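You operate a simulated robot arm through the tools that you are given. There is no shell and no other tool. Be economical: measure what you need, move in short steps, check, and stop when the job is done.

You run a simulated two-armed robot. Do the job below in one go: nothing can be reset, and whatever is moved stays where it is left.

TASK
Strip the fender mat and hatch panel off cart 35 for washing.
Fine: free both wing clips and the red latch; the mat goes on the other fender, the panel on the trim bench's blue bay.

It is judged by the outcome, as a careful person would: the job done as asked, and still so three seconds after it is handed in. It fails if anything else is knocked over, pushed out of place, dropped, spilled or broken.

THE ROBOT
Two 7-joint arms with two-finger parallel grippers on one trunk, on a base that drives. Base frame: it is fixed to the floor where the robot stands at the start and does not move with it; the origin is under the middle of the robot, x ahead of it, y to its left, z up. Readings come in mm, degrees, newtons and seconds.
The left shoulder is at the start at [60, 144, 926], the right one opposite. With the tool pointing down near the work surface each hand reaches from about 200 to 520 mm from the robot's upright axis, wherever it stands, measured 20 degrees to its own side. Places, roughly: black mat [-250, -1250, 250]; blue bay [-100, -1500, 900]; blue wing clip [700, 100, 600]; driver's side fender of cart 35 [600, 1000, 600]; grey panel [-250, -1750, 750]; red latch [700, 400, 600]; yellow wing clip [500, 100, 600]. Payload 1.57 kg a hand.
Tool frame (each hand has its own): the origin (TCP) lies between the finger pads and is the grasp point; the fingertips stand 30 mm ahead of it; z points along the fingers, y is the line along which they close. Largest opening 110 mm; finger width 24, thickness 12; the body of the gripper, 48 by 112 mm, starts 78 mm behind the TCP.
Orientation is told as [roll, pitch, yaw] about the base's x, y, z axes, in that order, counted from this pose: with the fingers straight down and closing along the base's y, the tool's x points along the base's -x, its y along +y and its z along -z.

THE INTERFACE
- The arms move only by the tool send_rows. It takes "left_steps", "right_steps" or both (then of equal length, played together; a hand with none holds still); each is a list of rows, each an object (a shift or turn left out is 0, a gripper value left out holds the last) with "angular": the turn, a rotation vector about the tool's x, y, z in units of 8 degrees (1.0 is 8 degrees), a list of three; "offset": the shift along the tool's x, y, z in units of 20 mm (1.0 is 20 mm), a list of three; "fingers": the finger opening in cm, from 0 to 11. In form: [{"angular": [ax, ay, az], "offset": [x, y, z], "fingers": fingers}, ...]. A call has 1 to 8 rows; each row shifts and turns the commanded pose from where the row before left it, along the tool's axes as they then stand. A call with a number of a shift or a turn outside -1 to 1 is refused whole. Rows are played at 5 a second. More than 50 mm and 8.6 degrees between two rows, or a gripper value outside its range, and nothing of the call is played. A pose out of reach is approached as far as the arm can. The call stops where the force on the tool passes 40 N (or 10 N more than at its start, if that is more) or the arm is blocked; 0.2 s more then pass. Each finger travels about 45 mm/s and halts on what it meets, pressing with about 40 N; the grip force reading is that of the motor and also rises with nothing between the fingers. The clock runs only during rows and for 0.2 s after the last one: add rows that do not move to give the fingers time. It gives the time, the measured TCP pose, the force on the tool (base axes), the opening and the grip force at its end, in the units of the frame above (readings bear some noise), with the torque about the TCP (base axes, N m) and any sound that the robot's microphone picked up.
- Cameras (640 x 400 px; columns grow to the right, rows downward): "scene" is now at [39.8, 35.1, 1532.5]; the picture's right is [0.44, -0.90, 0.00], its down [-0.70, -0.35, -0.62] and it looks along [0.55, 0.28, -0.79] (base axes); focal length 253 px, centre (320, 200). "left" rides on the left gripper at [70, -16, -141] in its tool frame; the picture's right is [0.23, 0.97, 0.00], its down [-0.86, 0.20, -0.48] and it looks along [-0.47, 0.11, 0.88] (tool axes); focal length 222 px, centre (320, 200). "right" rides on the right gripper at [70, 16, -141] in its tool frame; the picture's right is [-0.23, 0.97, 0.00], its down [-0.86, -0.20, -0.48] and it looks along [-0.47, -0.11, 0.88] (tool axes); focal length 222 px, centre (320, 200). There is no depth. A picture from a camera that has moved, and an enlarged one, comes with that camera's place and axes in the base frame and with its lens.
- grab_frame(camera): a new picture of that camera. No time passes.
- move_column(by): slides the trunk up (or, below 0, down) by that many mm; the arms and the scene camera ride with it, the base frame stays. It gives what a move gives, with no picture.
- roll_base(legs): drives the robot by 1 to 6 legs, each [ahead, left, turn to the left] in mm, mm and degrees, along the robot's own axes; the way and the turn of a leg run together, so that a leg with both is an arc; at most 1500 mm and 180 degrees a leg. The arms and the cameras ride along, it lands a little off, and it stops where it bumps. It gives what a move gives.
- aim_head(pan, tilt): turns the head with the scene camera to pan (to the left, within 86 degrees either way) and tilt (down, from -29 to 69), counted from straight ahead of the robot. It gives what a move gives.
- enlarge(camera, box): a new picture of the part [left, top, right, bottom] of that camera's present view, enlarged. No time passes.
- finish_job(): hands the job in; it is judged then, once.

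Go step by step. Nothing tells you exact positions but the pictures and the camera data: compare them with the known pose of the tool, close in by small moves and look again before you grip or let go. The budget is 120 turns and 88 pictures, counting those below and the enlarged ones. Unless the task says otherwise, let go and move clear before handing in, and close with one line.

The tools are called after "Request:" as name(argument=value, ...) on one line, values as JSON. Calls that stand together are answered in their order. send_rows: Moves the arms, as the interface text tells. Its arguments: {"type":"object","properties":{"left_steps":{"type":"array"},"right_steps":{"type":"array"}},"required":[]} The other tools are called the same way: move_column (by) slides the trunk up or down; roll_base (legs) drives the base; aim_head (pan, tilt) turns the head that bears the scene camera; grab_frame (camera) takes a picture; enlarge (camera, box) takes an enlarged picture of a part of a camera's view; finish_job () hands the job in.

At the start:

```text
time: 0.0
left_position: [339.6, 404.2, 915.2]
left_tool_rot: [0.0, -0.1, 0.1]
left_ft_force: [-0.6, 0.0, 0.1]
left_wrist_torque: [0.03, -0.01, -0.02]
left_grip_width: 110.1
left_grasp_force: 0.2
right_position: [390.2, 24.3, 977.8]
right_tool_rot: [0.1, -0.1, 0.0]
right_ft_force: [0.1, -1.0, 0.9]
right_wrist_torque: [-0.03, -0.01, 0.0]
right_grip_width: 109.9
right_grasp_force: 0.2
trunk travel left (down, up): [-525.0, 65.0]
robot x, y, heading: [-1.9, 1.0, -0.1]
head pan, tilt: [26.4, 51.8]
```

scene: 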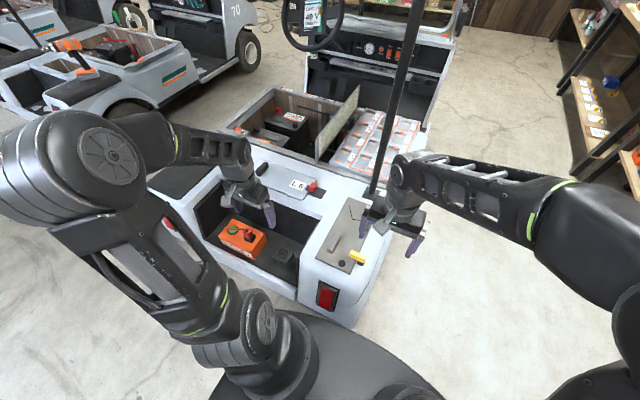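
right: 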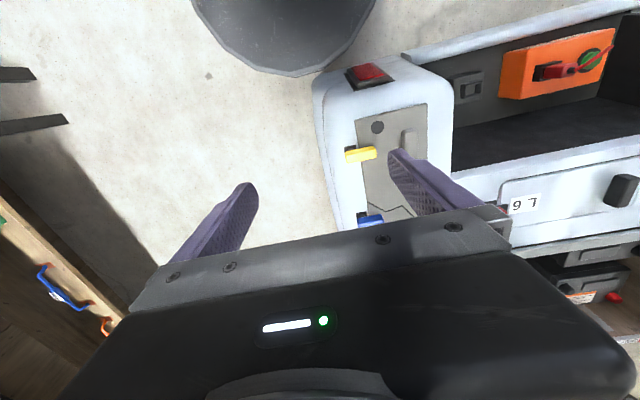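
left: 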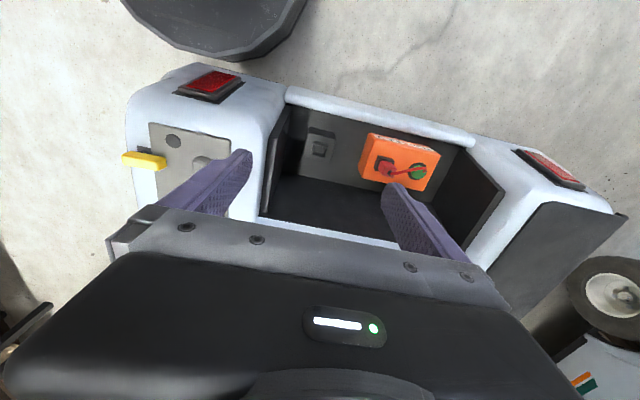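

I see a cart ahead with a grey fender mat under a yellow and a blue clip, and a hatch panel marked "L 6" with a red latch. I'll look closer at these first.

Request:
enlarge(camera="scene", box=[220, 140, 420, 320])

Request:
enlarge(camera="right", box=[300, 50, 640, 260])

Request:
aim_head(pan=-86, tilt=30)

Request:
grab_frame(camera="scene")

```text
2.22 times, centred on (320, 230) of scene
camera zoom: at [39.8, 35.1, 1532.5], right [0.44, -0.9, 0.0], down [-0.7, -0.35, -0.62], along [0.55, 0.28, -0.79], focal length 561 px, centre (320, 133)
```

zoom: 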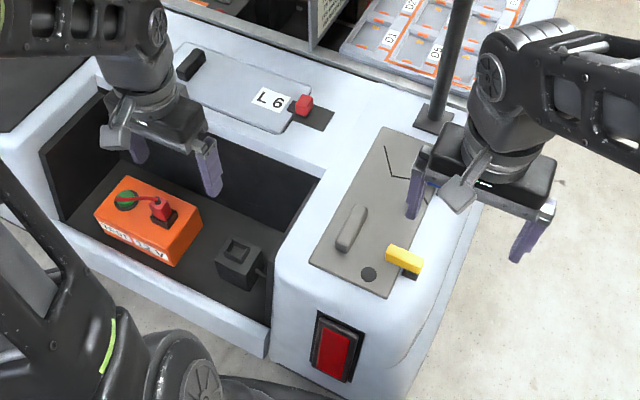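

```text
1.88 times, centred on (470, 155) of right
camera zoom: at [319.0, 40.8, 1117.7], right [0.23, 0.97, 0.0], down [0.86, -0.2, 0.48], along [0.47, -0.11, -0.88], focal length 418 px, centre (38, 285)
```

zoom: 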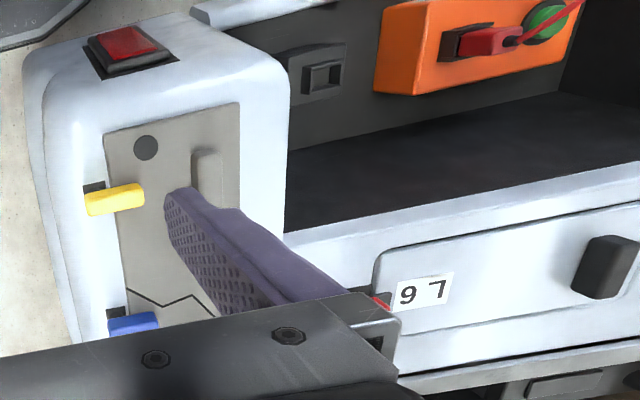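

```text
time: 1.9
left_position: [340.2, 403.6, 914.9]
left_tool_rot: [0.0, 0.0, 0.0]
left_ft_force: [0.0, -0.1, -0.5]
left_wrist_torque: [0.02, 0.0, -0.02]
left_grip_width: 110.0
left_grasp_force: 0.0
right_position: [389.0, 23.7, 977.7]
right_tool_rot: [0.0, 0.0, 0.0]
right_ft_force: [-0.2, 0.6, 0.0]
right_wrist_torque: [0.01, 0.02, -0.01]
right_grip_width: 110.2
right_grasp_force: 0.1
trunk travel left (down, up): [-525.0, 65.0]
robot x, y, heading: [1.2, 1.5, -0.2]
head pan, tilt: [-85.9, 30.0]
```

```text
82 pictures are left
camera scene: at [-21.2, -88.6, 1564.4], right [-1.0, -0.07, 0.0], down [-0.04, 0.5, -0.87], along [0.06, -0.86, -0.5], focal length 253 px, centre (320, 200)
```

scene: 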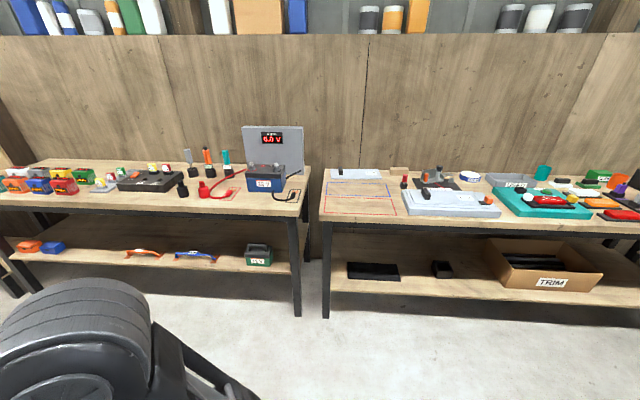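

The trim bench with blue- and red-outlined bays is to my right. I'll zoom in on it and check the cart numbers.

Request:
enlarge(camera="scene", box=[310, 150, 510, 275])

Request:
aim_head(pan=30, tilt=22)

Request:
grab_frame(camera="scene")

```text
3.20 times, centred on (410, 212) of scene
camera zoom: at [-21.2, -88.6, 1564.4], right [-1.0, -0.07, 0.0], down [-0.04, 0.5, -0.87], along [0.06, -0.86, -0.5], focal length 808 px, centre (32, 160)
```

zoom: 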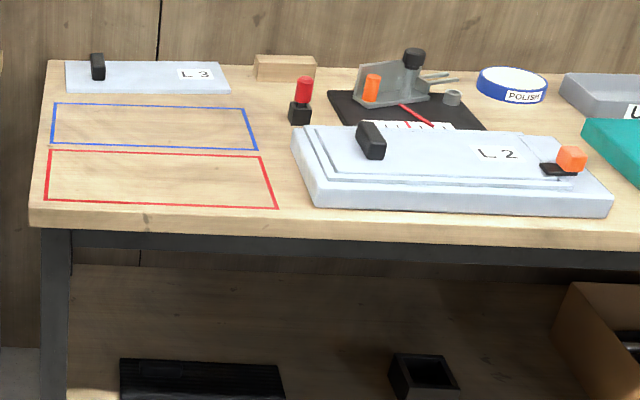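

```text
time: 3.9
left_position: [340.5, 403.2, 914.5]
left_tool_rot: [0.1, 0.0, 0.1]
left_ft_force: [-0.3, -0.5, -0.3]
left_wrist_torque: [-0.02, 0.01, 0.0]
left_grip_width: 110.1
left_grasp_force: 0.1
right_position: [390.0, 24.4, 976.8]
right_tool_rot: [0.0, 0.1, 0.0]
right_ft_force: [-0.2, 0.4, -0.2]
right_wrist_torque: [0.02, 0.0, 0.02]
right_grip_width: 109.8
right_grasp_force: 0.0
trunk travel left (down, up): [-525.0, 65.0]
robot x, y, heading: [-1.4, 0.9, -0.3]
head pan, tilt: [30.0, 22.0]
```

```text
80 pictures are left
camera scene: at [52.7, 48.0, 1577.2], right [0.5, -0.87, 0.0], down [-0.32, -0.19, -0.93], along [0.8, 0.46, -0.37], focal length 253 px, centre (320, 200)
```

scene: 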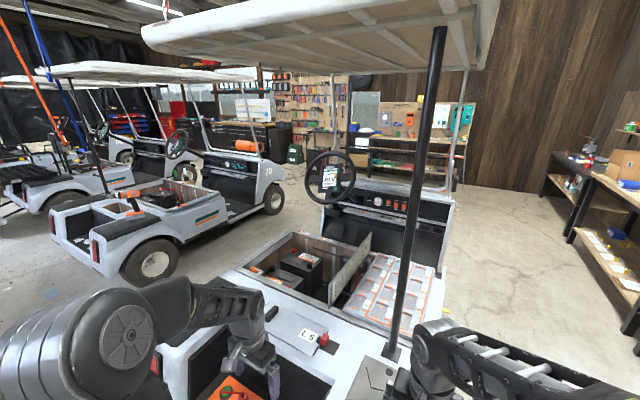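

The cart ahead seems to be the one, steering wheel on its left. I'll read its sign and look at the driver's side fender.

Request:
enlarge(camera="scene", box=[290, 140, 400, 220])

Request:
aim_head(pan=50, tilt=50)

Request:
grab_frame(camera="scene")

```text
5.00 times, centred on (345, 180) of scene
camera zoom: at [52.7, 48.0, 1577.2], right [0.5, -0.87, 0.0], down [-0.32, -0.19, -0.93], along [0.8, 0.46, -0.37], focal length 1263 px, centre (195, 300)
```

zoom: 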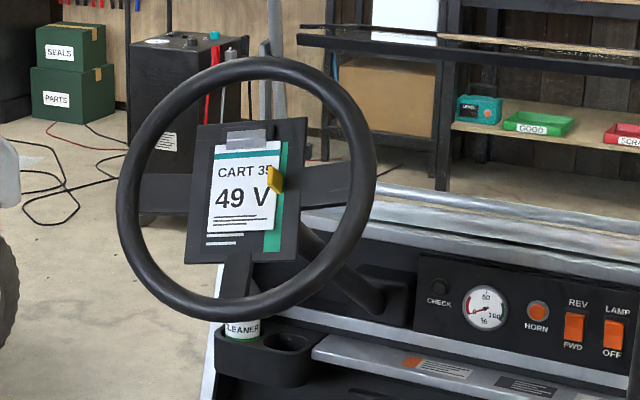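

```text
time: 4.8
left_position: [340.7, 401.8, 914.8]
left_tool_rot: [0.0, 0.0, 0.0]
left_ft_force: [-0.8, -0.2, -0.3]
left_wrist_torque: [-0.03, 0.02, 0.0]
left_grip_width: 110.1
left_grasp_force: 0.0
right_position: [389.8, 23.5, 976.4]
right_tool_rot: [0.0, 0.1, 0.0]
right_ft_force: [0.4, 0.2, 0.0]
right_wrist_torque: [0.01, -0.02, 0.02]
right_grip_width: 110.2
right_grasp_force: 0.0
trunk travel left (down, up): [-525.0, 65.0]
robot x, y, heading: [-0.6, 0.4, 0.0]
head pan, tilt: [50.0, 50.0]
```

```text
78 pictures are left
camera scene: at [21.9, 60.6, 1534.9], right [0.77, -0.64, 0.0], down [-0.49, -0.59, -0.64], along [0.41, 0.49, -0.77], focal length 253 px, centre (320, 200)
```

scene: 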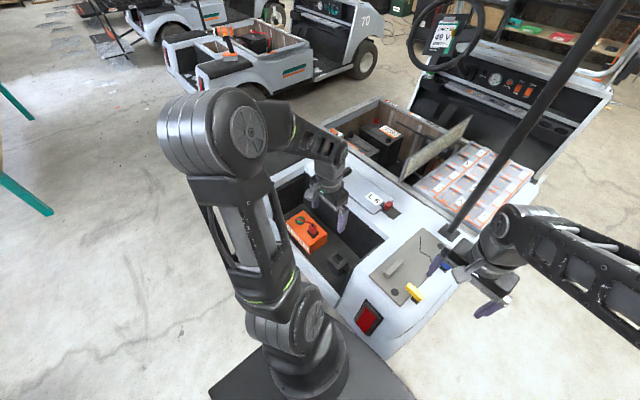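

This is cart 35 (rear facing me). I'll look down in front of my base to see how close I can drive.

Request:
aim_head(pan=0, tilt=69)

Request:
grab_frame(camera="scene")

```text
time: 6.0
left_position: [340.2, 401.9, 916.0]
left_tool_rot: [0.0, 0.1, 0.0]
left_ft_force: [0.3, 0.3, 0.3]
left_wrist_torque: [0.02, 0.03, 0.02]
left_grip_width: 109.9
left_grasp_force: 0.0
right_position: [389.4, 24.5, 975.8]
right_tool_rot: [0.0, 0.0, 0.0]
right_ft_force: [-0.4, 0.5, -0.2]
right_wrist_torque: [0.01, 0.03, -0.01]
right_grip_width: 109.8
right_grasp_force: 0.1
trunk travel left (down, up): [-525.0, 65.0]
robot x, y, heading: [-2.3, -1.4, 0.1]
head pan, tilt: [0.0, 68.8]
```

```text
77 pictures are left
camera scene: at [28.2, 1.6, 1512.9], right [0.0, -1.0, 0.0], down [-0.93, 0.0, -0.36], along [0.36, 0.0, -0.93], focal length 253 px, centre (320, 200)
```

scene: 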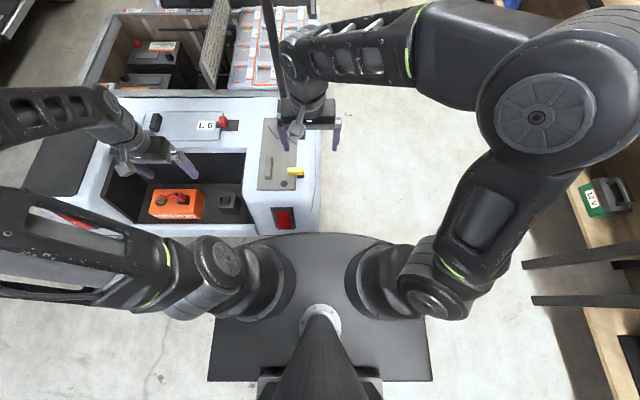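

Geometry so far: yellow clip ≈[482,93,640], latch ≈[715,418,640], knob ≈[698,690,650]; my base front is about 280 mm ahead of the axis, close to the cart's tail. I back off a little and slide left to line up with the hatch.

Request:
roll_base(legs=[[-60, 0, 0], [0, 380, 0]])

Request:
grab_frame(camera="right")

Request:
grab_frame(camera="left")

Request:
grab_frame(camera="scene")

```text
time: 9.0
left_position: [284.7, 784.4, 914.9]
left_tool_rot: [0.0, 0.1, -0.5]
left_ft_force: [-0.4, 1.0, 0.2]
left_wrist_torque: [-0.03, -0.01, 0.0]
left_grip_width: 110.1
left_grasp_force: 0.1
right_position: [331.2, 405.5, 976.3]
right_tool_rot: [-0.1, 0.0, -0.5]
right_ft_force: [-0.2, 0.3, -0.3]
right_wrist_torque: [-0.02, -0.05, 0.01]
right_grip_width: 109.9
right_grasp_force: 0.1
trunk travel left (down, up): [-525.0, 65.0]
robot x, y, heading: [-55.3, 386.2, -0.5]
head pan, tilt: [0.0, 68.8]
```

```text
76 pictures are left
camera right: at [261.2, 422.7, 1117.6], right [0.24, 0.97, 0.0], down [0.85, -0.21, 0.48], along [0.46, -0.11, -0.88], focal length 222 px, centre (320, 200)
```

right: 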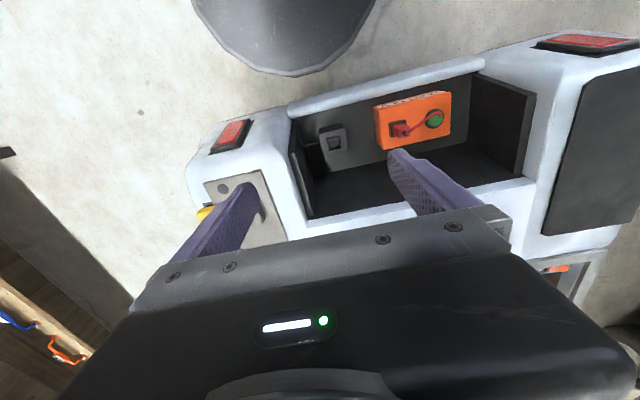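

```text
75 pictures are left
camera left: at [215.5, 769.2, 1056.8], right [-0.22, 0.98, 0.0], down [0.86, 0.19, 0.48], along [0.47, 0.1, -0.88], focal length 222 px, centre (320, 200)
```

left: 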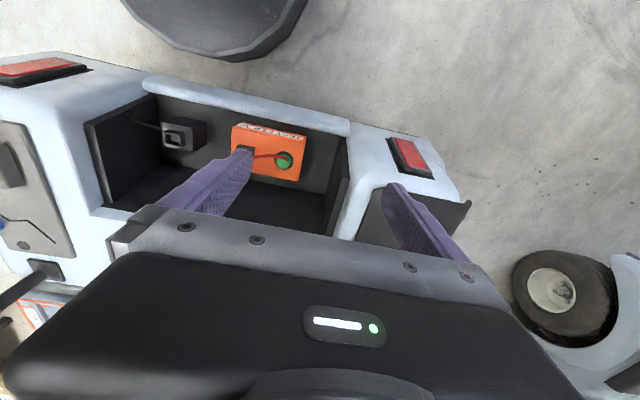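

```text
74 pictures are left
camera scene: at [-29.9, 386.2, 1512.9], right [-0.01, -1.0, 0.0], down [-0.93, 0.01, -0.36], along [0.36, 0.0, -0.93], focal length 253 px, centre (320, 200)
```

scene: 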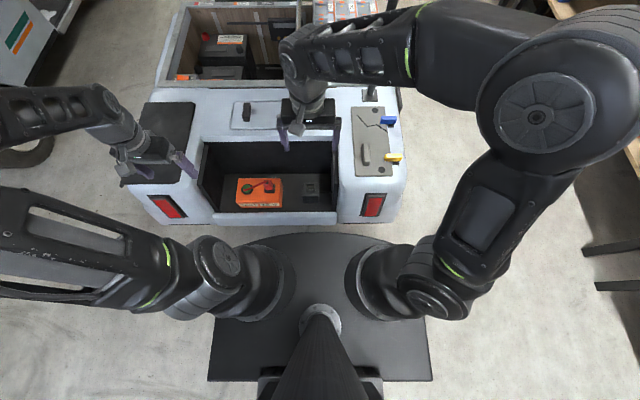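

The overhead view is clear: mat x≈408–748, y≈95–245; hatch panel x≈637–768, y≈440–770; driver's fender has a bare dark pad x≈386–768, y≈925–1137. I'll drive back up to the tail and test how far the arms reach over the hatch.

Request:
roll_base(legs=[[50, 0, 0.5]])

Request:
send_rows(left_steps=[{"offset": [-1, -0.5, 0]}, {"offset": [-1, -0.5, 0]}, {"offset": [-1, -0.5, 0]}, {"offset": [-1, -0.5, 0]}, {"offset": [-1, -0.5, 0]}, {"offset": [-1, -0.5, 0]}, {"offset": [-1, -0.5, 0]}, {"offset": [-1, -0.5, 0]}], right_steps=[{"offset": [-1, 0, 0]}, {"offset": [-1, 0, 0]}, {"offset": [-1, 0, 0]}, {"offset": [-1, 0, 0]}, {"offset": [-1, 0, 0.5]}, {"offset": [-1, 0, 0.5]}, {"offset": [-1, 0, 0.5]}, {"offset": [-1, 0, 0.5]}])

Request:
grab_frame(camera="right")

```text
time: 9.9
left_position: [332.8, 786.6, 914.5]
left_tool_rot: [0.0, 0.1, 0.0]
left_ft_force: [0.9, 0.5, -0.4]
left_wrist_torque: [0.01, 0.04, 0.0]
left_grip_width: 109.8
left_grasp_force: 0.1
right_position: [382.2, 407.4, 975.5]
right_tool_rot: [0.0, 0.1, 0.0]
right_ft_force: [0.4, 0.8, 0.6]
right_wrist_torque: [-0.01, 0.06, -0.01]
right_grip_width: 109.9
right_grasp_force: 0.1
trunk travel left (down, up): [-525.0, 65.0]
robot x, y, heading: [-10.6, 383.4, -0.1]
head pan, tilt: [0.0, 68.8]
```

```text
time: 11.7
left_position: [492.2, 706.8, 916.0]
left_tool_rot: [0.0, 0.1, 0.0]
left_ft_force: [0.2, -0.5, 1.1]
left_wrist_torque: [0.03, 0.01, -0.01]
left_grip_width: 109.8
left_grasp_force: 0.1
right_position: [542.2, 408.3, 937.7]
right_tool_rot: [-0.1, 0.0, 0.0]
right_ft_force: [0.4, 0.0, -0.1]
right_wrist_torque: [0.03, -0.01, 0.0]
right_grip_width: 110.2
right_grasp_force: 0.1
trunk travel left (down, up): [-525.0, 65.0]
robot x, y, heading: [-6.7, 383.5, 0.1]
head pan, tilt: [0.0, 68.8]
```

```text
73 pictures are left
camera right: at [472.1, 424.7, 1077.3], right [0.23, 0.97, 0.0], down [0.86, -0.2, 0.48], along [0.47, -0.11, -0.88], focal length 222 px, centre (320, 200)
```

right: 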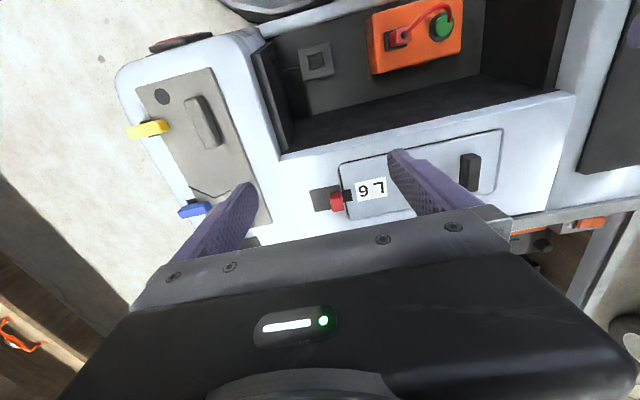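

The arm reaches fine at x≈540. Let me look closely at the latch and clips.

Request:
enlarge(camera="right", box=[300, 140, 420, 220])

Request:
enlarge(camera="right", box=[110, 70, 290, 240])

Request:
send_rows(right_steps=[{"offset": [-1, 0, 0.5]}, {"offset": [-1, 0, 0.5]}, {"offset": [-1, 0, 0.5]}, {"offset": [-1, 0, 0.5]}, {"offset": [-1, 0, 0.5]}, {"offset": [-1, 0, 0.5]}, {"offset": [-1, 0, 0.5]}, {"offset": [-1, 0, 0.5]}])

```text
5.00 times, centred on (360, 180) of right
camera zoom: at [472.1, 424.7, 1077.3], right [0.23, 0.97, 0.0], down [0.86, -0.2, 0.48], along [0.47, -0.11, -0.88], focal length 1111 px, centre (120, 300)
```

zoom: 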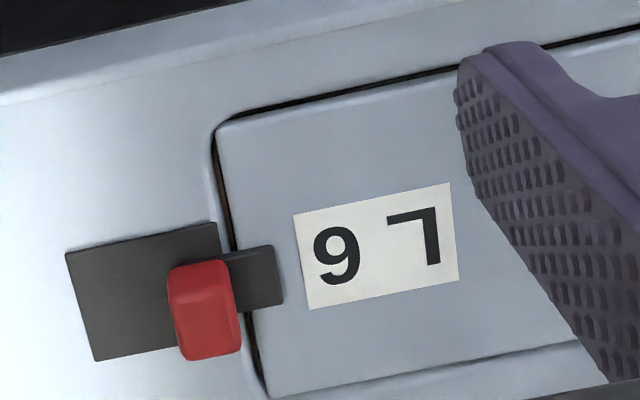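

```text
2.35 times, centred on (200, 155) of right
camera zoom: at [472.1, 424.7, 1077.3], right [0.23, 0.97, 0.0], down [0.86, -0.2, 0.48], along [0.47, -0.11, -0.88], focal length 523 px, centre (602, 306)
```

zoom: 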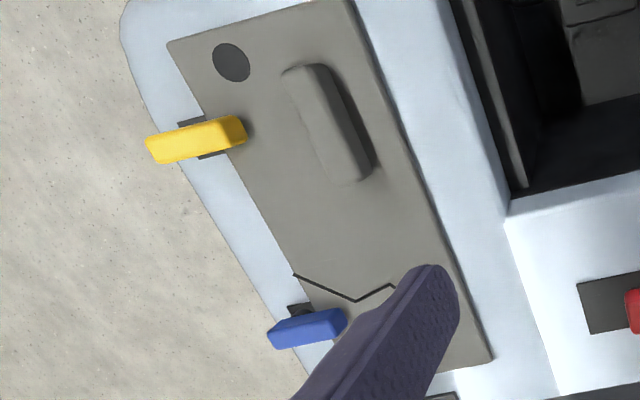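

```text
time: 13.5
left_position: [491.2, 706.0, 916.0]
left_tool_rot: [0.1, 0.0, 0.0]
left_ft_force: [0.3, 0.5, -0.5]
left_wrist_torque: [0.0, -0.03, 0.03]
left_grip_width: 109.9
left_grasp_force: 0.1
right_position: [651.6, 408.3, 882.5]
right_tool_rot: [0.0, -0.1, 0.0]
right_ft_force: [-0.4, 0.4, -0.2]
right_wrist_torque: [-0.02, -0.01, -0.01]
right_grip_width: 110.1
right_grasp_force: 0.1
right hand out of reach, approached as far as the arm can: row 6, 7, 8
trunk travel left (down, up): [-525.0, 65.0]
robot x, y, heading: [-7.8, 379.5, -0.2]
head pan, tilt: [0.0, 68.8]
```

The latch is a slide bolt whose black tongue overlaps the panel; the red knob at about [714,406] should slide toward -y. The reach should improve as the hand comes lower, so I descend.

Request:
send_rows(right_steps=[{"offset": [0, 0, 1]}, {"offset": [0, 0, 1]}, {"offset": [0, 0, 1]}, {"offset": [0, 0, 1]}, {"offset": [0, 0, 1]}, {"offset": [0, 0, 0]}])

Request:
grab_frame(camera="right")

```text
time: 14.9
left_position: [492.2, 706.3, 915.6]
left_tool_rot: [0.0, 0.0, 0.0]
left_ft_force: [0.7, 0.4, -0.5]
left_wrist_torque: [0.01, -0.01, 0.01]
left_grip_width: 110.2
left_grasp_force: 0.1
right_position: [650.4, 407.4, 782.1]
right_tool_rot: [0.0, 0.0, -0.2]
right_ft_force: [-0.6, 1.1, 0.3]
right_wrist_torque: [0.01, 0.02, -0.01]
right_grip_width: 109.9
right_grasp_force: 0.1
trunk travel left (down, up): [-525.0, 65.0]
robot x, y, heading: [-6.9, 385.5, -0.2]
head pan, tilt: [0.0, 68.8]
```

```text
70 pictures are left
camera right: at [579.5, 424.2, 923.3], right [0.23, 0.97, 0.0], down [0.85, -0.2, 0.48], along [0.47, -0.11, -0.88], focal length 222 px, centre (320, 200)
```

right: 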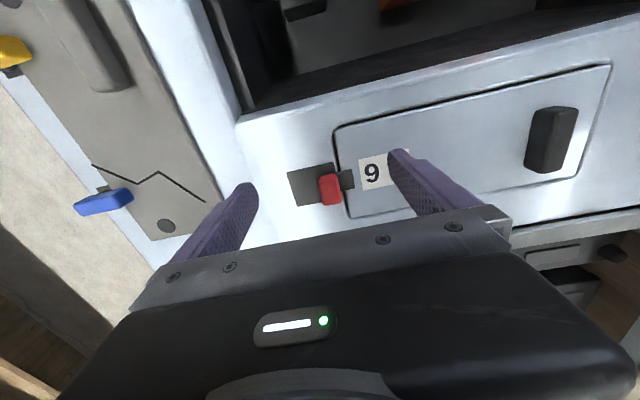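

The knob sits about 50–60 mm further forward. I advance and check the reach at this height.

Request:
send_rows(right_steps=[{"offset": [-1, 0, 0]}, {"offset": [-1, 0, 0]}, {"offset": [-0.8, 0, 0]}, {"offset": [0, 0, 1]}, {"offset": [0, 0, 1]}])

Request:
grab_frame(camera="right")

```text
time: 16.1
left_position: [491.6, 706.7, 915.3]
left_tool_rot: [0.0, 0.0, 0.0]
left_ft_force: [-0.4, 0.1, 0.2]
left_wrist_torque: [0.01, 0.0, -0.01]
left_grip_width: 110.3
left_grasp_force: 0.0
right_position: [655.0, 396.4, 743.6]
right_tool_rot: [0.0, -0.1, 0.1]
right_ft_force: [0.1, -0.6, -0.8]
right_wrist_torque: [0.03, -0.01, -0.04]
right_grip_width: 109.9
right_grasp_force: 0.1
right hand out of reach, approached as far as the arm can: row 1, 2, 3, 5
trunk travel left (down, up): [-525.0, 65.0]
robot x, y, heading: [-9.8, 380.9, 0.0]
head pan, tilt: [0.0, 68.8]
```

```text
69 pictures are left
camera right: at [584.0, 413.7, 884.0], right [0.23, 0.97, 0.0], down [0.85, -0.2, 0.48], along [0.47, -0.11, -0.88], focal length 222 px, centre (320, 200)
```

right: 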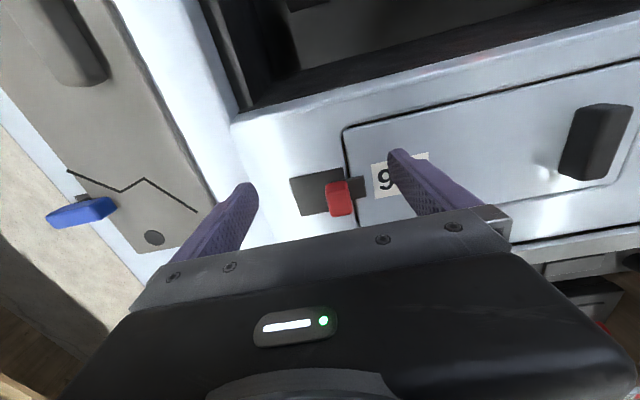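

Pointing straight down, the reach ends near x=655, so I tilt the hand 24° forward and advance to above the knob at about [706,407].

Request:
send_rows(right_steps=[{"angular": [0, -1, 0]}, {"angular": [0, -1, 0]}, {"angular": [0, -1, 0]}, {"offset": [-0.78, 0.18, 0.35]}, {"offset": [-0.78, 0.18, 0.35]}, {"offset": [-0.78, 0.18, 0.35], "fingers": 7}, {"offset": [0, 0, 0]}])

Request:
grab_frame(camera="right")

```text
time: 17.7
left_position: [491.2, 706.7, 916.8]
left_tool_rot: [0.0, 0.0, 0.0]
left_ft_force: [-0.4, -0.4, -0.5]
left_wrist_torque: [0.0, 0.01, -0.01]
left_grip_width: 109.9
left_grasp_force: 0.1
right_position: [704.1, 407.8, 744.3]
right_tool_rot: [0.0, -24.0, -0.1]
right_ft_force: [-0.5, 0.2, -0.4]
right_wrist_torque: [0.01, -0.04, 0.02]
right_grip_width: 70.0
right_grasp_force: 0.0
trunk travel left (down, up): [-525.0, 65.0]
robot x, y, heading: [-7.9, 382.7, -0.0]
head pan, tilt: [0.0, 68.8]
```

```text
68 pictures are left
camera right: at [583.2, 424.4, 843.1], right [0.21, 0.97, 0.09], down [0.59, -0.2, 0.78], along [0.78, -0.11, -0.61], focal length 222 px, centre (320, 200)
```

right: 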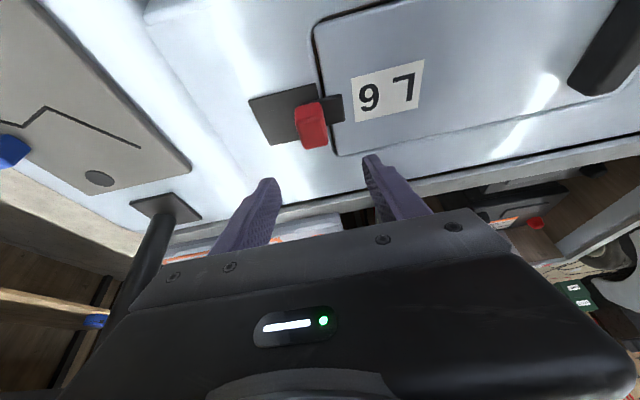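

Knob is now near [713,405,640]. I come down to just above it.

Request:
send_rows(right_steps=[{"offset": [0.31, 0, 0.95]}, {"offset": [0.31, 0, 0.95]}, {"offset": [0.31, 0, 0.95]}, {"offset": [0, 0, 0]}])

Request:
grab_frame(camera="right")

```text
time: 18.7
left_position: [491.6, 705.6, 916.5]
left_tool_rot: [0.0, 0.0, 0.0]
left_ft_force: [-0.1, -0.9, 0.1]
left_wrist_torque: [-0.01, 0.01, 0.02]
left_grip_width: 109.9
left_grasp_force: 0.0
right_position: [711.8, 407.8, 683.0]
right_tool_rot: [0.0, -24.1, -0.1]
right_ft_force: [-0.7, -0.1, 0.1]
right_wrist_torque: [-0.02, 0.02, -0.02]
right_grip_width: 70.0
right_grasp_force: 0.1
trunk travel left (down, up): [-525.0, 65.0]
robot x, y, heading: [-7.8, 382.4, -0.2]
head pan, tilt: [0.0, 68.8]
```

```text
67 pictures are left
camera right: at [589.9, 424.1, 783.4], right [0.21, 0.97, 0.09], down [0.59, -0.2, 0.78], along [0.78, -0.11, -0.61], focal length 222 px, centre (320, 200)
```

right: 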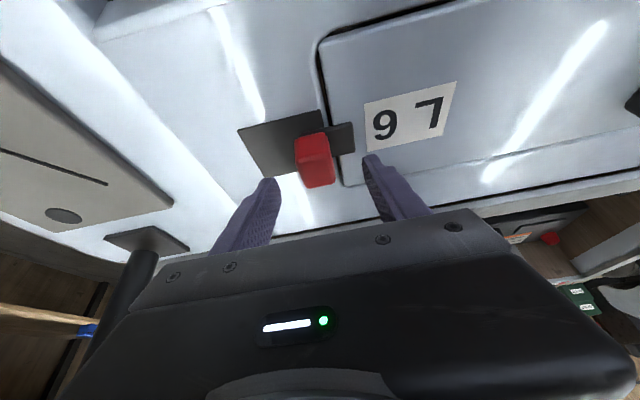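

Fingers straddle the knob laterally. One more small step down and back, then I close on it.

Request:
send_rows(right_steps=[{"offset": [0.43, 0, 0.36]}, {"offset": [0.43, 0, 0.36]}, {"offset": [0.1, 0, 0.25]}, {"fingers": 1}, {"fingers": 1}, {"fingers": 1}, {"fingers": 1}, {"fingers": 1}])

Request:
grab_frame(camera="right")

```text
time: 20.5
left_position: [492.4, 706.9, 915.7]
left_tool_rot: [0.0, 0.0, -0.1]
left_ft_force: [-0.7, 0.3, 0.2]
left_wrist_torque: [-0.03, 0.02, -0.01]
left_grip_width: 110.0
left_grasp_force: 0.1
right_position: [701.8, 407.4, 656.7]
right_tool_rot: [0.0, -23.9, 0.0]
right_ft_force: [1.3, 1.7, 2.6]
right_wrist_torque: [0.63, -0.31, 0.42]
right_grip_width: 49.8
right_grasp_force: 45.3
trunk travel left (down, up): [-525.0, 65.0]
robot x, y, heading: [-7.6, 379.4, 0.1]
head pan, tilt: [0.0, 68.8]
```

```text
66 pictures are left
camera right: at [580.7, 424.1, 757.9], right [0.21, 0.97, 0.09], down [0.59, -0.2, 0.79], along [0.78, -0.11, -0.61], focal length 222 px, centre (320, 200)
```

right: 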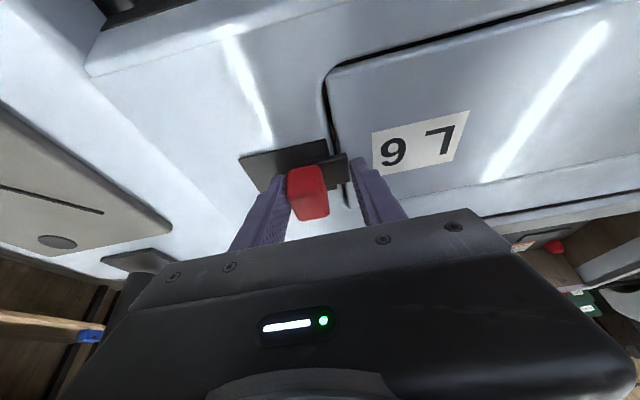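

The fingers hold the knob on one side and the bolt's tongue on the other. I'll slide it toward -y.

Request:
send_rows(right_steps=[{"offset": [0, -0.5, 0]}, {"offset": [0, -0.5, 0]}, {"offset": [0, -0.5, 0]}, {"offset": [0, -0.5, 0]}])

Request:
grab_frame(camera="right")

```text
time: 21.3
left_position: [491.1, 708.6, 915.6]
left_tool_rot: [0.0, 0.2, 0.1]
left_ft_force: [-0.6, -0.4, -0.4]
left_wrist_torque: [-0.05, -0.02, 0.04]
left_grip_width: 110.2
left_grasp_force: 0.0
right_position: [703.1, 395.5, 657.4]
right_tool_rot: [1.1, -24.1, 0.0]
right_ft_force: [7.9, 5.8, -12.0]
right_wrist_torque: [0.65, -0.57, -0.15]
right_grip_width: 49.6
right_grasp_force: 44.8
trunk travel left (down, up): [-525.0, 65.0]
robot x, y, heading: [-10.3, 386.0, 0.5]
head pan, tilt: [0.0, 68.8]
stopped in row 3 (right hand): the force on the tool passed its limit at 45 N (the readings are from after the stop); the commanded pose is now the measured one
```

```text
65 pictures are left
camera right: at [580.1, 408.7, 758.2], right [0.2, 0.97, 0.11], down [0.59, -0.21, 0.78], along [0.79, -0.09, -0.61], focal length 222 px, centre (320, 200)
```

right: 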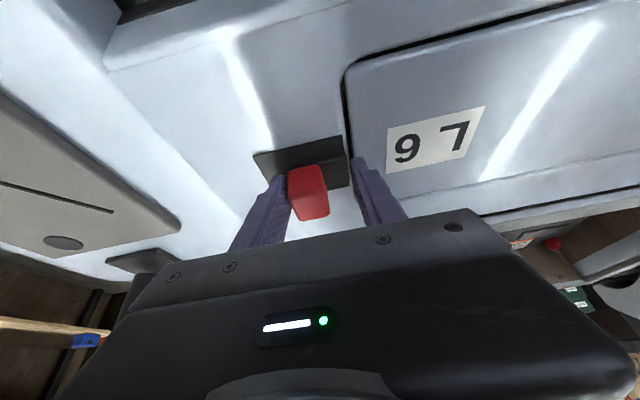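

It slid about 12 mm and then met resistance; check whether the tongue has cleared the panel.

Request:
enlarge(camera="right", box=[230, 110, 410, 230])

```text
3.33 times, centred on (320, 170) of right
camera zoom: at [580.1, 408.7, 758.2], right [0.2, 0.97, 0.11], down [0.59, -0.21, 0.78], along [0.79, -0.09, -0.61], focal length 740 px, centre (320, 300)
```

zoom: 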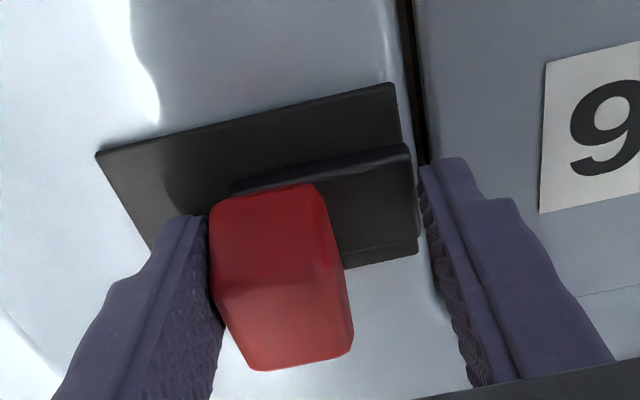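

The tongue is about at the panel's edge now, but I want it well clear. I'll re-grip higher, on the knob alone.

Request:
send_rows(right_steps=[{"fingers": 7}, {"fingers": 7}, {"offset": [-0.24, 0, -0.55]}, {"offset": [0, -0.4, 0]}, {"fingers": 1}, {"fingers": 1}, {"fingers": 1}, {"fingers": 1}])

Request:
enlarge(camera="right", box=[230, 110, 410, 230])

```text
time: 23.1
left_position: [490.6, 707.5, 916.6]
left_tool_rot: [0.0, -0.1, 0.3]
left_ft_force: [0.6, 0.2, 0.0]
left_wrist_torque: [0.0, 0.0, 0.01]
left_grip_width: 110.1
left_grasp_force: 0.1
right_position: [701.3, 386.0, 671.3]
right_tool_rot: [0.9, -24.2, 0.0]
right_ft_force: [-0.3, -0.6, -1.0]
right_wrist_torque: [-0.43, -0.07, -0.29]
right_grip_width: 27.9
right_grasp_force: 27.3
trunk travel left (down, up): [-525.0, 65.0]
robot x, y, heading: [-9.1, 384.9, 0.1]
head pan, tilt: [0.0, 68.8]
```

```text
3.33 times, centred on (320, 170) of right
camera zoom: at [578.8, 399.5, 771.6], right [0.2, 0.97, 0.11], down [0.59, -0.21, 0.78], along [0.79, -0.1, -0.61], focal length 740 px, centre (320, 300)
```

zoom: 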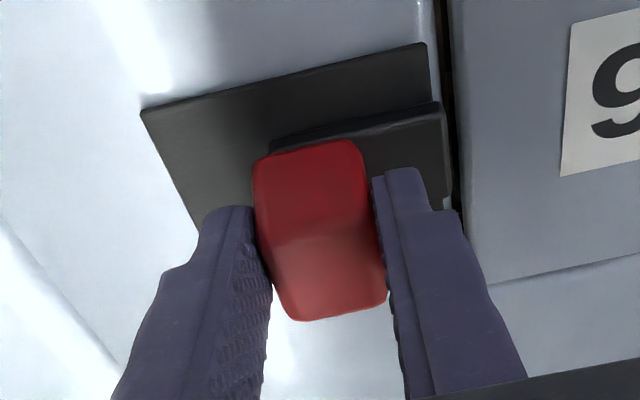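

Request:
send_rows(right_steps=[{"offset": [0, -0.4, 0]}, {"offset": [0, -0.4, 0]}, {"offset": [0, -0.4, 0]}, {"offset": [0, -0.3, 0]}])

Request:
enlarge(camera="right", box=[230, 90, 410, 210])

```text
time: 23.7
left_position: [490.4, 710.4, 915.7]
left_tool_rot: [-0.1, 0.1, 0.3]
left_ft_force: [-0.1, -0.5, 0.7]
left_wrist_torque: [0.01, 0.0, 0.01]
left_grip_width: 109.9
left_grasp_force: 0.0
right_position: [702.2, 383.8, 671.5]
right_tool_rot: [2.1, -24.3, 0.0]
right_ft_force: [6.8, 6.8, -9.3]
right_wrist_torque: [-0.3, -0.3, -0.46]
right_grip_width: 28.3
right_grasp_force: 38.6
trunk travel left (down, up): [-525.0, 65.0]
robot x, y, heading: [-8.0, 384.5, 0.2]
head pan, tilt: [0.0, 68.8]
stopped in row 3 (right hand): the force on the tool passed its limit at 45 N (the readings are from after the stop); the commanded pose is now the measured one
```

```text
3.33 times, centred on (320, 150) of right
camera zoom: at [578.3, 394.9, 771.5], right [0.19, 0.97, 0.13], down [0.59, -0.22, 0.78], along [0.79, -0.08, -0.61], focal length 740 px, centre (320, 367)
```

zoom: 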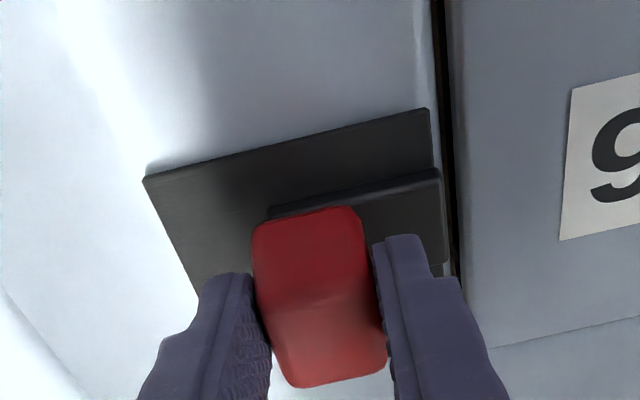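

The bolt is at its stop, retracted off the panel. I release and lift the right hand, and bring the left hand toward the panel's black handle.

Request:
send_rows(right_steps=[{"fingers": 7}, {"fingers": 7}, {"offset": [-0.4, 0, -0.9]}, {"offset": [-0.4, 0, -0.9]}, {"offset": [-0.4, 0, -0.9]}, {"offset": [-0.4, 0, -0.9]}, {"offset": [0.9, 0, -0.4]}, {"offset": [0.9, 0, -0.4]}], left_steps=[{"angular": [0, -1, 0]}, {"angular": [0, -1, 0]}, {"angular": [0, -1, 0]}, {"offset": [-0.44, 0, 0.85]}, {"offset": [-0.44, 0, 0.85]}, {"offset": [-0.44, 0, 0.85]}, {"offset": [-0.44, 0, 0.85]}, {"offset": [-0.44, 0, 0.85]}])

Request:
send_rows(right_steps=[{"offset": [0.9, 0, -0.4]}, {"offset": [0.9, 0, -0.4]}, {"offset": [0.9, 0, -0.4]}, {"offset": [0.9, 0, -0.4]}, {"offset": [0, 0, 0]}, {"offset": [0, 0, 0]}], left_steps=[{"offset": [-0.44, 0, 0.85]}, {"offset": [-0.44, 0, 0.85]}, {"offset": [-0.44, 0, 0.85]}, {"offset": [-0.44, 0, 0.85]}, {"offset": [-0.8, 0, 0.36]}, {"offset": [-0.8, 0, 0.36]}])

Request:
grab_frame(camera="left")

```text
time: 25.5
left_position: [565.1, 710.9, 857.6]
left_tool_rot: [-0.1, -24.0, 0.3]
left_ft_force: [-0.1, -0.7, 0.3]
left_wrist_torque: [-0.01, 0.01, -0.02]
left_grip_width: 110.2
left_grasp_force: 0.1
right_position: [658.9, 379.7, 749.7]
right_tool_rot: [1.9, -24.3, 0.1]
right_ft_force: [0.0, -0.8, -0.6]
right_wrist_torque: [0.0, 0.0, 0.0]
right_grip_width: 70.1
right_grasp_force: 0.1
trunk travel left (down, up): [-525.0, 65.0]
robot x, y, heading: [-5.0, 387.0, 0.6]
head pan, tilt: [0.0, 68.8]
```

```text
time: 26.9
left_position: [660.7, 711.7, 808.7]
left_tool_rot: [0.0, -24.0, 0.3]
left_ft_force: [-0.4, -0.4, -0.5]
left_wrist_torque: [-0.01, 0.01, 0.04]
left_grip_width: 110.1
left_grasp_force: 0.1
right_position: [582.4, 378.5, 750.6]
right_tool_rot: [1.8, -24.3, 0.1]
right_ft_force: [-0.2, 1.0, 0.2]
right_wrist_torque: [0.02, -0.01, -0.02]
right_grip_width: 70.3
right_grasp_force: 0.1
trunk travel left (down, up): [-525.0, 65.0]
robot x, y, heading: [-7.9, 385.5, 0.3]
head pan, tilt: [0.0, 68.8]
```

```text
61 pictures are left
camera left: at [538.2, 695.3, 909.6], right [-0.21, 0.97, -0.09], down [0.59, 0.2, 0.78], along [0.78, 0.11, -0.61], focal length 222 px, centre (320, 200)
```

left: 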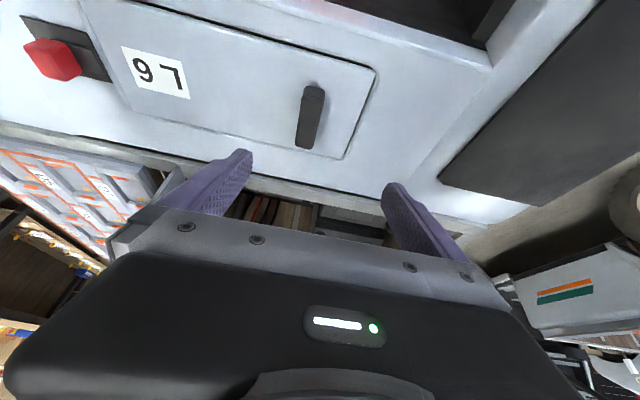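

The handle is at about [696,694]. I narrow the left fingers and descend over it.

Request:
send_rows(left_steps=[{"offset": [0.135, -0.15, 0.98], "fingers": 6}, {"offset": [0.135, -0.15, 0.98]}, {"offset": [0.135, -0.15, 0.98]}, {"offset": [0.135, -0.15, 0.98]}, {"offset": [0.135, -0.15, 0.98]}, {"offset": [0, 0, 0]}])

Request:
grab_frame(camera="left")

```text
time: 28.3
left_position: [687.9, 696.4, 711.1]
left_tool_rot: [0.0, -24.0, 0.5]
left_ft_force: [0.4, 0.1, 0.0]
left_wrist_torque: [-0.02, -0.01, -0.02]
left_grip_width: 60.0
left_grasp_force: 0.0
right_position: [582.4, 378.6, 750.3]
right_tool_rot: [1.9, -24.3, 0.1]
right_ft_force: [-0.3, -0.2, 1.2]
right_wrist_torque: [0.02, -0.01, -0.01]
right_grip_width: 69.9
right_grasp_force: 0.0
trunk travel left (down, up): [-525.0, 65.0]
robot x, y, heading: [-4.9, 381.3, 0.3]
head pan, tilt: [0.0, 68.8]
```

```text
60 pictures are left
camera left: at [566.4, 680.4, 813.5], right [-0.21, 0.97, -0.09], down [0.59, 0.2, 0.78], along [0.78, 0.11, -0.61], focal length 222 px, centre (320, 200)
```

left: 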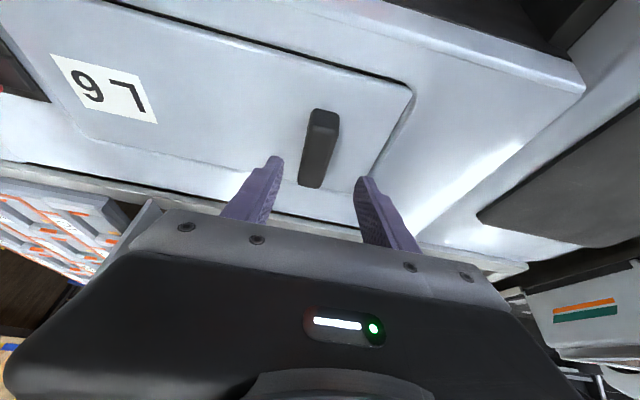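

Aligned. Descend about 52 mm and grip.

Request:
send_rows(left_steps=[{"offset": [0.26, -0.05, 0.84]}, {"offset": [0.26, -0.05, 0.84]}, {"offset": [0.26, -0.05, 0.84]}, {"fingers": 0.5}, {"fingers": 0.5}, {"fingers": 0.5}, {"fingers": 0.5}])

Request:
grab_frame(camera="left")

```text
time: 29.9
left_position: [692.9, 693.8, 661.9]
left_tool_rot: [0.0, -24.0, 0.2]
left_ft_force: [0.3, -0.6, -0.1]
left_wrist_torque: [-0.05, -0.21, -0.18]
left_grip_width: 28.0
left_grasp_force: 32.5
right_position: [582.5, 377.8, 749.7]
right_tool_rot: [1.8, -24.3, 0.1]
right_ft_force: [1.0, 1.1, 0.6]
right_wrist_torque: [0.0, -0.03, 0.04]
right_grip_width: 70.0
right_grasp_force: 0.0
trunk travel left (down, up): [-525.0, 65.0]
robot x, y, heading: [-8.2, 383.0, 0.1]
head pan, tilt: [0.0, 68.8]
```

```text
59 pictures are left
camera left: at [572.6, 677.3, 762.0], right [-0.21, 0.97, -0.09], down [0.59, 0.2, 0.78], along [0.78, 0.11, -0.61], focal length 222 px, centre (320, 200)
```

left: 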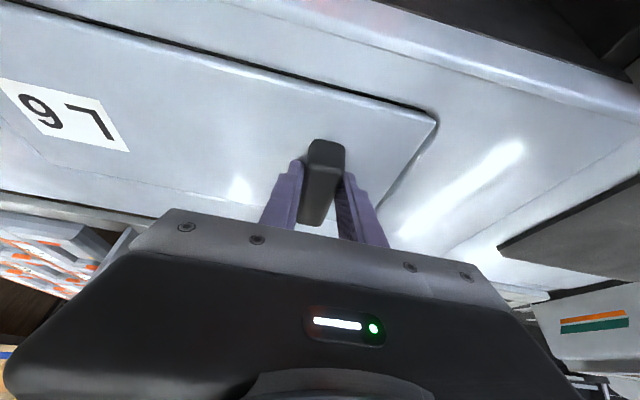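

Got it; I'll seat the grip 10 mm deeper for a firmer hold, then lift a little and check.

Request:
send_rows(left_steps=[{"fingers": 4.5}, {"offset": [0.2, 0, 0.45]}, {"fingers": 0.5}, {"fingers": 0.5}, {"fingers": 0.5}, {"offset": [-0.2, 0, -0.45]}, {"offset": [-0.2, 0, -0.45]}, {"offset": [-0.2, 0, -0.45]}])

Request:
grab_frame(camera="left")

```text
time: 31.7
left_position: [692.9, 693.3, 680.6]
left_tool_rot: [0.0, -23.9, 0.3]
left_ft_force: [-0.5, -0.4, -3.7]
left_wrist_torque: [0.29, 0.09, -0.02]
left_grip_width: 27.7
left_grasp_force: 38.3
right_position: [582.2, 377.3, 750.5]
right_tool_rot: [1.9, -24.3, 0.0]
right_ft_force: [-0.1, 0.7, -0.6]
right_wrist_torque: [0.03, 0.02, -0.04]
right_grip_width: 69.7
right_grasp_force: 0.1
trunk travel left (down, up): [-525.0, 65.0]
robot x, y, heading: [-7.2, 384.6, 0.4]
head pan, tilt: [0.0, 68.8]
```

```text
58 pictures are left
camera left: at [571.5, 677.2, 781.2], right [-0.21, 0.97, -0.09], down [0.59, 0.2, 0.78], along [0.78, 0.11, -0.61], focal length 222 px, centre (320, 200)
```

left: 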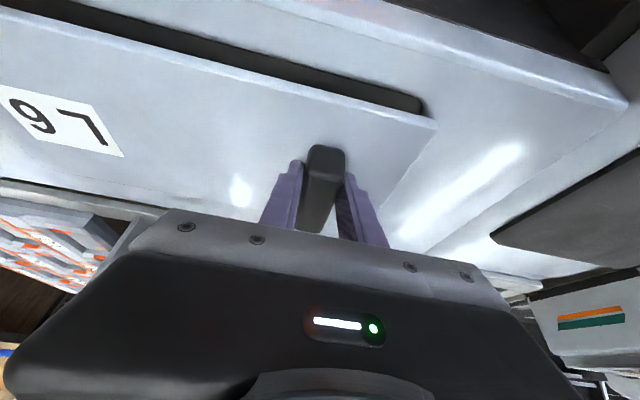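

The panel comes up level, weighing only ~0.4 kg. I lift it clear while moving the right hand aside.

Request:
send_rows(left_steps=[{"offset": [-0.4, 0, -0.9]}, {"offset": [-0.4, 0, -0.9]}, {"offset": [-0.4, 0, -0.9]}, {"offset": [-0.4, 0, -0.9]}, {"offset": [-0.4, 0, -0.9]}, {"offset": [-0.4, 0, -0.9]}, {"offset": [-0.4, 0, -0.9]}, {"offset": [-0.4, 0, -0.9]}], right_steps=[{"offset": [0, -0.9, -0.9]}, {"offset": [0, -0.9, -0.9]}, {"offset": [0.9, -0.9, -0.4]}, {"offset": [0.9, -0.9, -0.4]}, {"offset": [0.9, -0.9, -0.4]}, {"angular": [0, 1, 0], "offset": [0, -0.9, 0]}, {"angular": [0, 1, 0], "offset": [0, -0.9, 0]}, {"angular": [0, 1, 0], "offset": [0, -0.9, 0]}])

Request:
send_rows(left_steps=[{"offset": [0.9, 0, -0.4]}, {"offset": [0.9, 0, -0.4]}, {"offset": [0.9, 0, -0.4]}, {"offset": [0.9, 0, -0.4]}, {"offset": [0.9, 0, -0.4]}, {"offset": [0.9, 0, -0.4]}, {"offset": [0.9, 0, -0.4]}, {"offset": [0.9, 0, -0.4]}])

Request:
aim_head(pan=0, tilt=60)

Request:
grab_frame(camera="scene")

```text
time: 33.5
left_position: [695.3, 694.0, 836.6]
left_tool_rot: [0.0, -23.8, 0.4]
left_ft_force: [0.2, -0.2, -2.6]
left_wrist_torque: [0.3, 0.06, 0.01]
left_grip_width: 27.9
left_grasp_force: 38.0
right_position: [510.5, 233.1, 777.6]
right_tool_rot: [1.7, -0.1, 1.0]
right_ft_force: [-0.2, -0.4, 1.4]
right_wrist_torque: [0.05, 0.04, 0.02]
right_grip_width: 70.0
right_grasp_force: 0.1
trunk travel left (down, up): [-525.0, 65.0]
robot x, y, heading: [-5.9, 386.3, 0.1]
head pan, tilt: [0.0, 68.8]
```

```text
time: 35.3
left_position: [535.5, 693.5, 837.4]
left_tool_rot: [0.0, -24.1, 0.4]
left_ft_force: [-0.8, 1.0, -2.7]
left_wrist_torque: [0.29, 0.04, 0.01]
left_grip_width: 27.6
left_grasp_force: 38.1
right_position: [511.7, 232.2, 779.6]
right_tool_rot: [1.7, -0.4, 0.9]
right_ft_force: [-0.1, -0.4, 0.0]
right_wrist_torque: [0.03, -0.02, 0.02]
right_grip_width: 69.8
right_grasp_force: 0.1
trunk travel left (down, up): [-525.0, 65.0]
robot x, y, heading: [-9.1, 387.6, 0.2]
head pan, tilt: [0.0, 68.8]
```

```text
time: 36.0
left_position: [536.7, 694.4, 836.3]
left_tool_rot: [0.0, -23.9, 0.4]
left_ft_force: [-1.0, -0.7, -2.9]
left_wrist_torque: [0.32, 0.07, 0.0]
left_grip_width: 27.6
left_grasp_force: 38.3
right_position: [510.8, 232.3, 778.5]
right_tool_rot: [1.7, -0.3, 0.9]
right_ft_force: [-0.3, -0.1, 0.2]
right_wrist_torque: [-0.01, 0.03, -0.04]
right_grip_width: 70.2
right_grasp_force: 0.0
trunk travel left (down, up): [-525.0, 65.0]
robot x, y, heading: [-12.9, 386.3, 0.3]
head pan, tilt: [0.0, 60.0]
```

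```text
57 pictures are left
camera scene: at [31.2, 386.9, 1522.2], right [0.01, -1.0, 0.0], down [-0.87, -0.01, -0.5], along [0.5, 0.0, -0.87], focal length 253 px, centre (320, 200)
```

scene: 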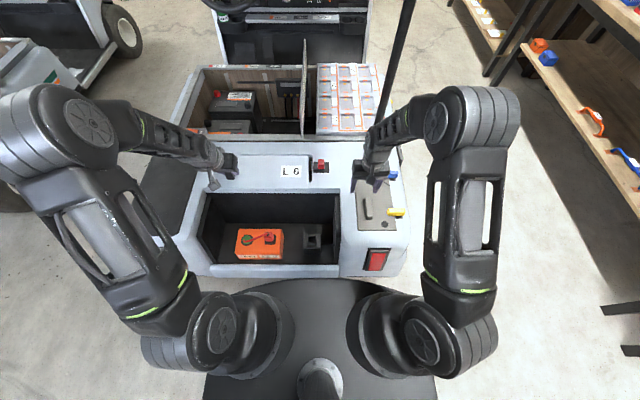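

Panel secure. I raise it above bench height, then back off and turn to face the trim bench, stopping well short.

Request:
send_rows(left_steps=[{"offset": [-0.4, 0, -0.9]}, {"offset": [-0.4, 0, -0.9]}, {"offset": [-0.4, 0, -0.9]}, {"offset": [-0.4, 0, -0.9]}, {"offset": [-0.4, 0, -0.9]}, {"offset": [-0.4, 0, -0.9]}, {"offset": [-0.4, 0, -0.9]}, {"offset": [-0.4, 0, -0.9]}], right_steps=[{"offset": [0.8, -0.3, -0.9]}, {"offset": [0.8, -0.3, -0.9]}, {"offset": [0.8, -0.3, -0.9]}, {"offset": [0.8, -0.3, -0.9]}, {"offset": [0.8, -0.3, -0.9]}, {"offset": [0.8, -0.3, -0.9]}, {"offset": [0.8, -0.3, -0.9]}, {"offset": [0.8, -0.3, -0.9]}])

Request:
roll_base(legs=[[-200, 0, 0], [0, 0, -90], [600, 0, 0]])

Request:
grab_frame(camera="scene")

```text
time: 37.8
left_position: [534.4, 691.8, 996.6]
left_tool_rot: [0.0, -24.0, 0.3]
left_ft_force: [-0.1, 0.0, -4.2]
left_wrist_torque: [0.33, 0.09, 0.0]
left_grip_width: 27.8
left_grasp_force: 38.6
right_position: [381.9, 174.7, 921.8]
right_tool_rot: [1.6, -0.4, 0.9]
right_ft_force: [-0.1, 0.4, -0.2]
right_wrist_torque: [0.05, -0.01, 0.0]
right_grip_width: 70.0
right_grasp_force: 0.0
trunk travel left (down, up): [-525.0, 65.0]
robot x, y, heading: [-8.9, 384.9, 0.4]
head pan, tilt: [0.0, 60.0]
```

```text
time: 46.3
left_position: [103.8, -773.8, 996.3]
left_tool_rot: [-0.1, -23.8, -89.8]
left_ft_force: [0.3, 0.2, -3.9]
left_wrist_torque: [0.06, -0.29, 0.01]
left_grip_width: 27.7
left_grasp_force: 38.6
right_position: [-412.6, -621.9, 920.7]
right_tool_rot: [1.7, -0.3, -89.3]
right_ft_force: [-0.1, 0.3, 0.0]
right_wrist_torque: [0.0, -0.01, -0.02]
right_grip_width: 69.9
right_grasp_force: 0.1
trunk travel left (down, up): [-525.0, 65.0]
robot x, y, heading: [-201.2, -227.4, -90.0]
head pan, tilt: [0.0, 60.0]
```

```text
56 pictures are left
camera scene: at [-200.0, -266.5, 1522.2], right [-1.0, 0.0, 0.0], down [0.0, 0.87, -0.5], along [0.0, -0.5, -0.87], focal length 253 px, centre (320, 200)
```

scene: 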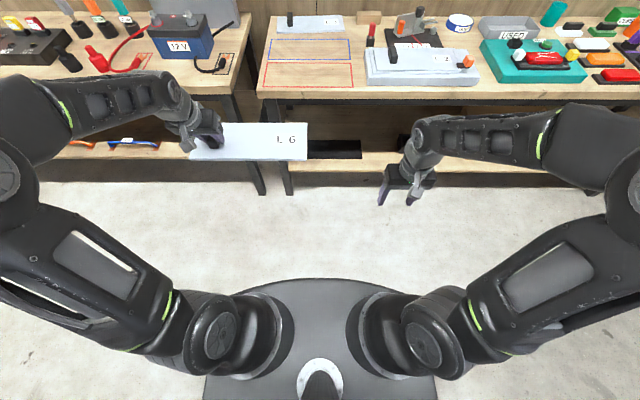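

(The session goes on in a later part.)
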